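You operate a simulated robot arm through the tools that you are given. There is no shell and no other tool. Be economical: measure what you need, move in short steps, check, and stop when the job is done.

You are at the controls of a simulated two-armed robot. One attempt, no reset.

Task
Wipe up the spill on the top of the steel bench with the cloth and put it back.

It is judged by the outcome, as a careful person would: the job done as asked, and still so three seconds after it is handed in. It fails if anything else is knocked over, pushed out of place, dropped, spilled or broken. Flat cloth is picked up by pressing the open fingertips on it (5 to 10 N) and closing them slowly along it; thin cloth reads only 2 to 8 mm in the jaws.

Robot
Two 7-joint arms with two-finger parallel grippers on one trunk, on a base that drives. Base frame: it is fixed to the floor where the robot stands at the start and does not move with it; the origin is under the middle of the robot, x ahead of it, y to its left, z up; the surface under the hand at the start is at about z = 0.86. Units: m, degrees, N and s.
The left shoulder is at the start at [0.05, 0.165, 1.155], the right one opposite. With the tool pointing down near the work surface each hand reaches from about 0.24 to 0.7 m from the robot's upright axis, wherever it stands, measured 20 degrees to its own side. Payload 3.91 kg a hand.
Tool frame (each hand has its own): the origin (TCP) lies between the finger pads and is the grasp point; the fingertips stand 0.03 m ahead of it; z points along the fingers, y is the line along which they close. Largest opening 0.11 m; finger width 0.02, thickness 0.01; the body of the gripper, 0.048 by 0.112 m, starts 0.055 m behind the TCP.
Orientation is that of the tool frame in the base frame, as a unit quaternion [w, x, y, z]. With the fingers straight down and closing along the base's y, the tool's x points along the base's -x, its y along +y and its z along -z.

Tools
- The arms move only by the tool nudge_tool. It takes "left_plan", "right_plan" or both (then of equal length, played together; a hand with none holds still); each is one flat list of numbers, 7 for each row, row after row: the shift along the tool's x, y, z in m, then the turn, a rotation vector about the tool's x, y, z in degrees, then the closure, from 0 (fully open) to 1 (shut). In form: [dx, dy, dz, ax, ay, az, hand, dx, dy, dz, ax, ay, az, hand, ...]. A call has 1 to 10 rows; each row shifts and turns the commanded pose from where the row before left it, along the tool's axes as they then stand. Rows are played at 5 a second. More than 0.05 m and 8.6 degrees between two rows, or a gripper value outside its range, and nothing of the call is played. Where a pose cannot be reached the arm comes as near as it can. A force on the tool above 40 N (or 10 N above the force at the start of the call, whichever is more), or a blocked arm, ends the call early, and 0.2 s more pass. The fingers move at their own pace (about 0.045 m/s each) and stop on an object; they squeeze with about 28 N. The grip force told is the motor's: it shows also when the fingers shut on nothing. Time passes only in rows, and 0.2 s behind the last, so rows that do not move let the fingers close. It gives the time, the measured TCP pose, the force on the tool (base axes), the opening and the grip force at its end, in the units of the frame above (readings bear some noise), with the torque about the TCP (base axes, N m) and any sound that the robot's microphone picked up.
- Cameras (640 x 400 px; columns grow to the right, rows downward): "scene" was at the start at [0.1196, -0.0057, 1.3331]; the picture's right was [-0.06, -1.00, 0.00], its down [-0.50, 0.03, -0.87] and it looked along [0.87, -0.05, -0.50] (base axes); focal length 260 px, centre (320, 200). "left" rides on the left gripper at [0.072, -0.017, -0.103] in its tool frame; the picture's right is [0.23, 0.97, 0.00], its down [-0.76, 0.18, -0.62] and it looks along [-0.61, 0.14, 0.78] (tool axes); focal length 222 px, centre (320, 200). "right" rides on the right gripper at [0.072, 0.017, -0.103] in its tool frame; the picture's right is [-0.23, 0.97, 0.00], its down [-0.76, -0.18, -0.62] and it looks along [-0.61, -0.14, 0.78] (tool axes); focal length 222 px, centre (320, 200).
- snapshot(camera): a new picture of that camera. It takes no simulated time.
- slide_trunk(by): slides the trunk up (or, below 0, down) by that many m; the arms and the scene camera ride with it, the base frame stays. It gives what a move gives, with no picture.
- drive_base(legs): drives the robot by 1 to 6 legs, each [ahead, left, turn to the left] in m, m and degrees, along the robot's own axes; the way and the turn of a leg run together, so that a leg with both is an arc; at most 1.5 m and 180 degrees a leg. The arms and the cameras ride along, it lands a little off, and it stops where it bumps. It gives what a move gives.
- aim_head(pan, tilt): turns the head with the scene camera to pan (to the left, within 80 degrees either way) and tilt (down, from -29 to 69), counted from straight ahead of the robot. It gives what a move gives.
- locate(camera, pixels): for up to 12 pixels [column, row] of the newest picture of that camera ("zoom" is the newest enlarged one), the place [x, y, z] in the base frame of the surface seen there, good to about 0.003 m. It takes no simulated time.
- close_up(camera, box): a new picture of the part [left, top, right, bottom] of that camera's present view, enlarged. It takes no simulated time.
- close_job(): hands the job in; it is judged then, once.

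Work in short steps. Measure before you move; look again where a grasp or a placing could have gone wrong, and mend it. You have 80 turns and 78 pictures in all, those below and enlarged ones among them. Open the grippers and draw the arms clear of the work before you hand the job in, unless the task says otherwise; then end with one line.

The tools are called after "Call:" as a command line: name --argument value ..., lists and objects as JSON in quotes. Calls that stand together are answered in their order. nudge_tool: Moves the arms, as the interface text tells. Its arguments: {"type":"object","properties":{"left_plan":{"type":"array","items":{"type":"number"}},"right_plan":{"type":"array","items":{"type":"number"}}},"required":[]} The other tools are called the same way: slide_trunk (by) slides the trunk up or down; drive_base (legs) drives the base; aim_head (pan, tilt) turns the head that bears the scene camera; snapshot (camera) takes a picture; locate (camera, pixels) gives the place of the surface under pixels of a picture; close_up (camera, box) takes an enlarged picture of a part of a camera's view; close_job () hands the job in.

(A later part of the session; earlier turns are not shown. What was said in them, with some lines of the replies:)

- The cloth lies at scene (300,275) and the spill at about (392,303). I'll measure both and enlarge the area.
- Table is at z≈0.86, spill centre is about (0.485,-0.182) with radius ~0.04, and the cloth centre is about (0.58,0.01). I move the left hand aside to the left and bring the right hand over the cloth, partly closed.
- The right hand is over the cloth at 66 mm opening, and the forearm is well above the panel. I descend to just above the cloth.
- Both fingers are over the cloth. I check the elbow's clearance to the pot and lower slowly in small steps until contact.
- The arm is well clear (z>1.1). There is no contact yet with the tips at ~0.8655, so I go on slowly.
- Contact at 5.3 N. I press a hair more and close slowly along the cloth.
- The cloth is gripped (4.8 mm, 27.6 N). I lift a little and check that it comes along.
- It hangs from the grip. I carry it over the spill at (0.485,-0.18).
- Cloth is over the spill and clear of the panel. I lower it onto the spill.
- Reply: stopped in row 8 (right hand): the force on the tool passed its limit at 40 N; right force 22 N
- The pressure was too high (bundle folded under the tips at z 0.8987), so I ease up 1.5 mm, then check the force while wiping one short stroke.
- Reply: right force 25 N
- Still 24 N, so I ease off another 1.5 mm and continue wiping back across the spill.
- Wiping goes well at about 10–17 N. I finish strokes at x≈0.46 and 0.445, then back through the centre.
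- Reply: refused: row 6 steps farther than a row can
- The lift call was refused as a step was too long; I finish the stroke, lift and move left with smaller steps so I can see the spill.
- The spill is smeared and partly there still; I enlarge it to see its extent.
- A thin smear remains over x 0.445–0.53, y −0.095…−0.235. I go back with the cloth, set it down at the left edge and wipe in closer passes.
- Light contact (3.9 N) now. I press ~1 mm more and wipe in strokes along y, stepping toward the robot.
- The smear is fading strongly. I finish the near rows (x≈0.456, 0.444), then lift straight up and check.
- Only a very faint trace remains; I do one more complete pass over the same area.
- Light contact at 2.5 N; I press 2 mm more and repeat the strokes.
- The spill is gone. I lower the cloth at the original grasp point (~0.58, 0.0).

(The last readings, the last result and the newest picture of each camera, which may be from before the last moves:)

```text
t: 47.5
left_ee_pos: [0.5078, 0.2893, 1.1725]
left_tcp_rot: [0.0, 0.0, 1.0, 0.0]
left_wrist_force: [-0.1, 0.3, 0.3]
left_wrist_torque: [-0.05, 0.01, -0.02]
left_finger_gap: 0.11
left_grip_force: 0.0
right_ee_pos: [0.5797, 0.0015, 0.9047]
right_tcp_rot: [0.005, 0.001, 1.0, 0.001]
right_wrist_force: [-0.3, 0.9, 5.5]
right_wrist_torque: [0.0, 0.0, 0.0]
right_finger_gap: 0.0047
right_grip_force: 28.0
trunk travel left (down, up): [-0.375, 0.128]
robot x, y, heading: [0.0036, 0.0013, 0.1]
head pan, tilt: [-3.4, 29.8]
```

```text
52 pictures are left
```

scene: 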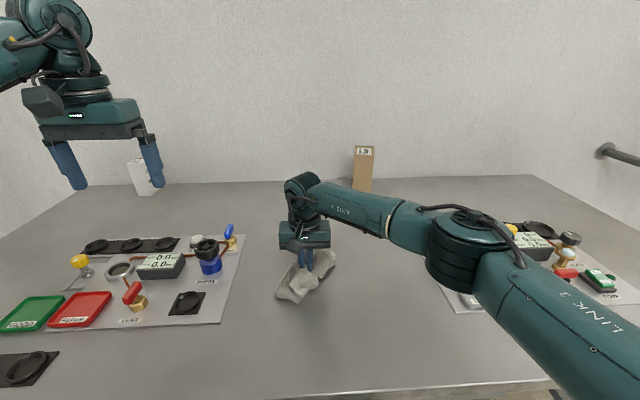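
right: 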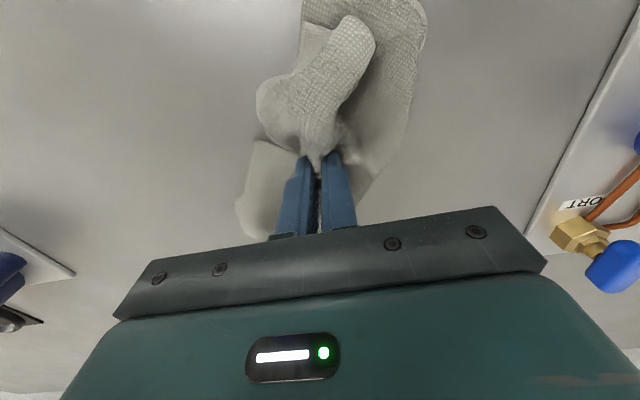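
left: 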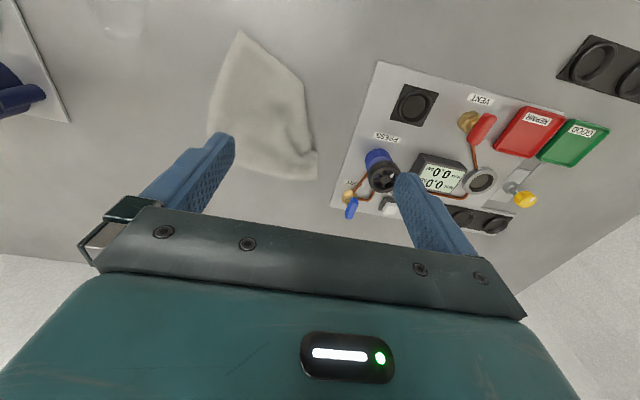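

It is down at 5.5 N, somewhat bunched. I open the fingers and rise straight up to look.

Call:
nudge_tool --right_plan '[0, 0, -0.002, 0, 0, 0, 0.9, 0, 0, 0, 0, 0, 0, 0.75, 0, 0, 0, 0, 0, 0, 0.6, 0, 0, 0, 0, 0, 0, 0.6, 0, 0, -0.02, 0, 0, 0, 0.6, 0, 0, -0.04, 0, 0, 0, 0.6, 0, 0, -0.04, 0, 0, 0, 0.6, 0.0, -0.04, 0, 0, 0, 0, 0.6, 0, -0.04, 0, 0, 0, 0, 0.6, 0, -0.04, 0, 0, 0, 0, 0.6]'

Call:
close_up --camera "scene" --box '[220, 210, 380, 330]'

Call:
snapshot --camera "right"

```text
t: 49.6
left_ee_pos: [0.5083, 0.2894, 1.1723]
left_tcp_rot: [0.0, -0.001, 1.0, 0.0]
left_wrist_force: [-0.6, 0.6, -0.5]
left_wrist_torque: [0.0, 0.0, 0.01]
left_finger_gap: 0.1101
left_grip_force: 0.1
right_ee_pos: [0.5815, -0.1196, 1.007]
right_tcp_rot: [0.004, 0.0, 1.0, 0.002]
right_wrist_force: [0.1, -0.6, -0.3]
right_wrist_torque: [-0.03, -0.04, -0.01]
right_finger_gap: 0.0441
right_grip_force: 0.0
trunk travel left (down, up): [-0.375, 0.128]
robot x, y, heading: [-0.002, -0.0054, 0.2]
head pan, tilt: [-3.4, 29.8]
```

```text
3.33 times, centred on (300, 270) of scene
```

zoom: 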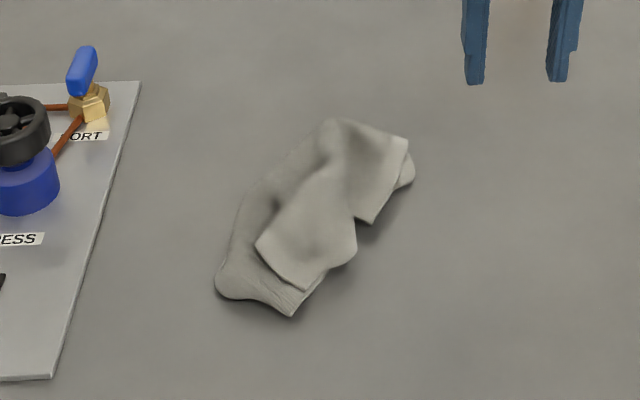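

```text
50 pictures are left
```

right: 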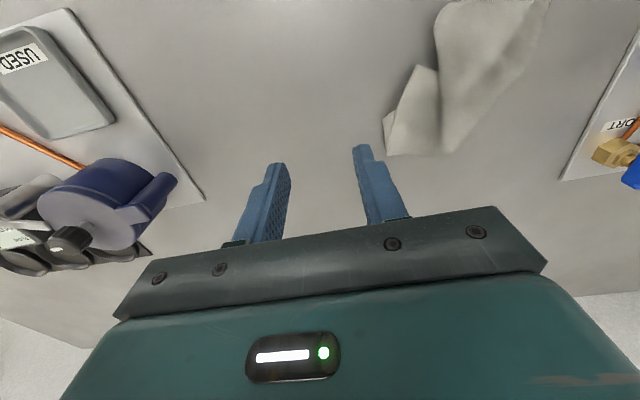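

The cloth is back but folded over itself. I measure where it lies compared with the original centre (~0.59, 0.02).

Call:
locate --camera "zoom" --pixels '[[330, 120], [410, 145], [412, 180], [370, 220], [352, 250], [305, 288], [290, 315], [218, 285], [258, 245], [245, 190], [315, 210], [350, 170]]'

```text
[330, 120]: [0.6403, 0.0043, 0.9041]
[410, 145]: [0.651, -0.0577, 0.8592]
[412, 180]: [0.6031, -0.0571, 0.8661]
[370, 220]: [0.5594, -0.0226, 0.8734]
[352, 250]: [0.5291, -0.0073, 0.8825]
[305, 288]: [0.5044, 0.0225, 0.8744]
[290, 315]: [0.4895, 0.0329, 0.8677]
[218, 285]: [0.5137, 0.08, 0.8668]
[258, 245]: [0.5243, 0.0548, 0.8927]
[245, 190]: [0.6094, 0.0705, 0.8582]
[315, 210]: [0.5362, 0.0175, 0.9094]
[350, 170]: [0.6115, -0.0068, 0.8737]
```

The cloth's centre is about (0.57, 0.015), within ~2 cm of where it lay, and it is clear of both panels. I draw the right hand up and back, then take a final look at the whole bench.

Call:
nudge_tool --right_plan '[0, 0, -0.04, 0, 0, 0, 0.3, 0.02, -0.03, -0.03, 0, 0, 0, 0, 0.03, -0.03, 0, 0, 0, 0, 0, 0.03, -0.03, 0, 0, 0, 0, 0, 0.03, -0.03, 0, 0, 0, 0, 0, 0.03, -0.03, 0, 0, 0, 0, 0, 0, 0, 0, 0, 0, 0, 0]'

Call:
snapshot --camera "scene"

Call:
close_up --camera "scene" --box '[310, 250, 460, 344]'

```text
t: 51.2
left_ee_pos: [0.509, 0.2898, 1.1728]
left_tcp_rot: [0.0, 0.0, 1.0, 0.0]
left_wrist_force: [-0.5, -0.2, 0.3]
left_wrist_torque: [0.03, 0.0, 0.02]
left_finger_gap: 0.1101
left_grip_force: 0.0
right_ee_pos: [0.4395, -0.2704, 1.0732]
right_tcp_rot: [0.005, 0.001, 1.0, 0.001]
right_wrist_force: [-0.5, -0.5, 0.7]
right_wrist_torque: [0.0, -0.03, -0.03]
right_finger_gap: 0.1102
right_grip_force: 0.0
trunk travel left (down, up): [-0.375, 0.128]
robot x, y, heading: [0.0009, -0.0019, 0.0]
head pan, tilt: [-3.4, 29.8]
```

```text
49 pictures are left
```

scene: 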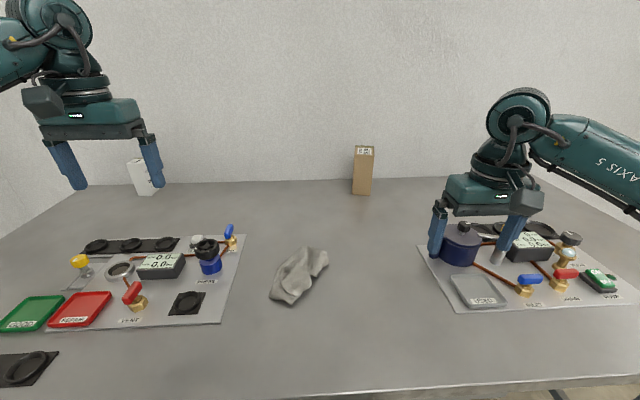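

```text
4.26 times, centred on (385, 297) of scene
```

zoom: 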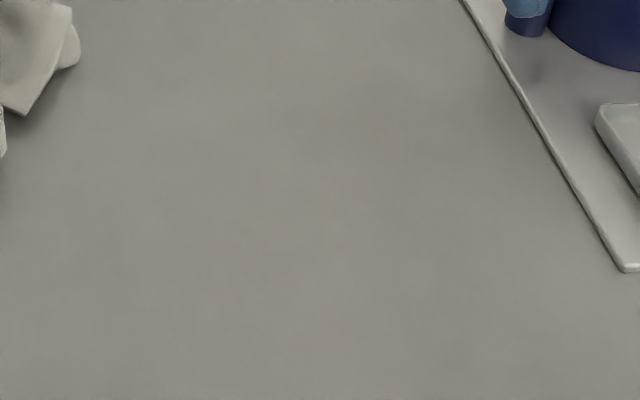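

The bench is clean, the cloth is back in its spot, and nothing else has moved. Both grippers are open and clear, so I hand the job in.

Call:
close_job

```text
The job is handed in.
```

The spill is wiped up and the cloth is back within about 2 cm of where it lay, though bunched up rather than spread flat as before; nothing else was moved.
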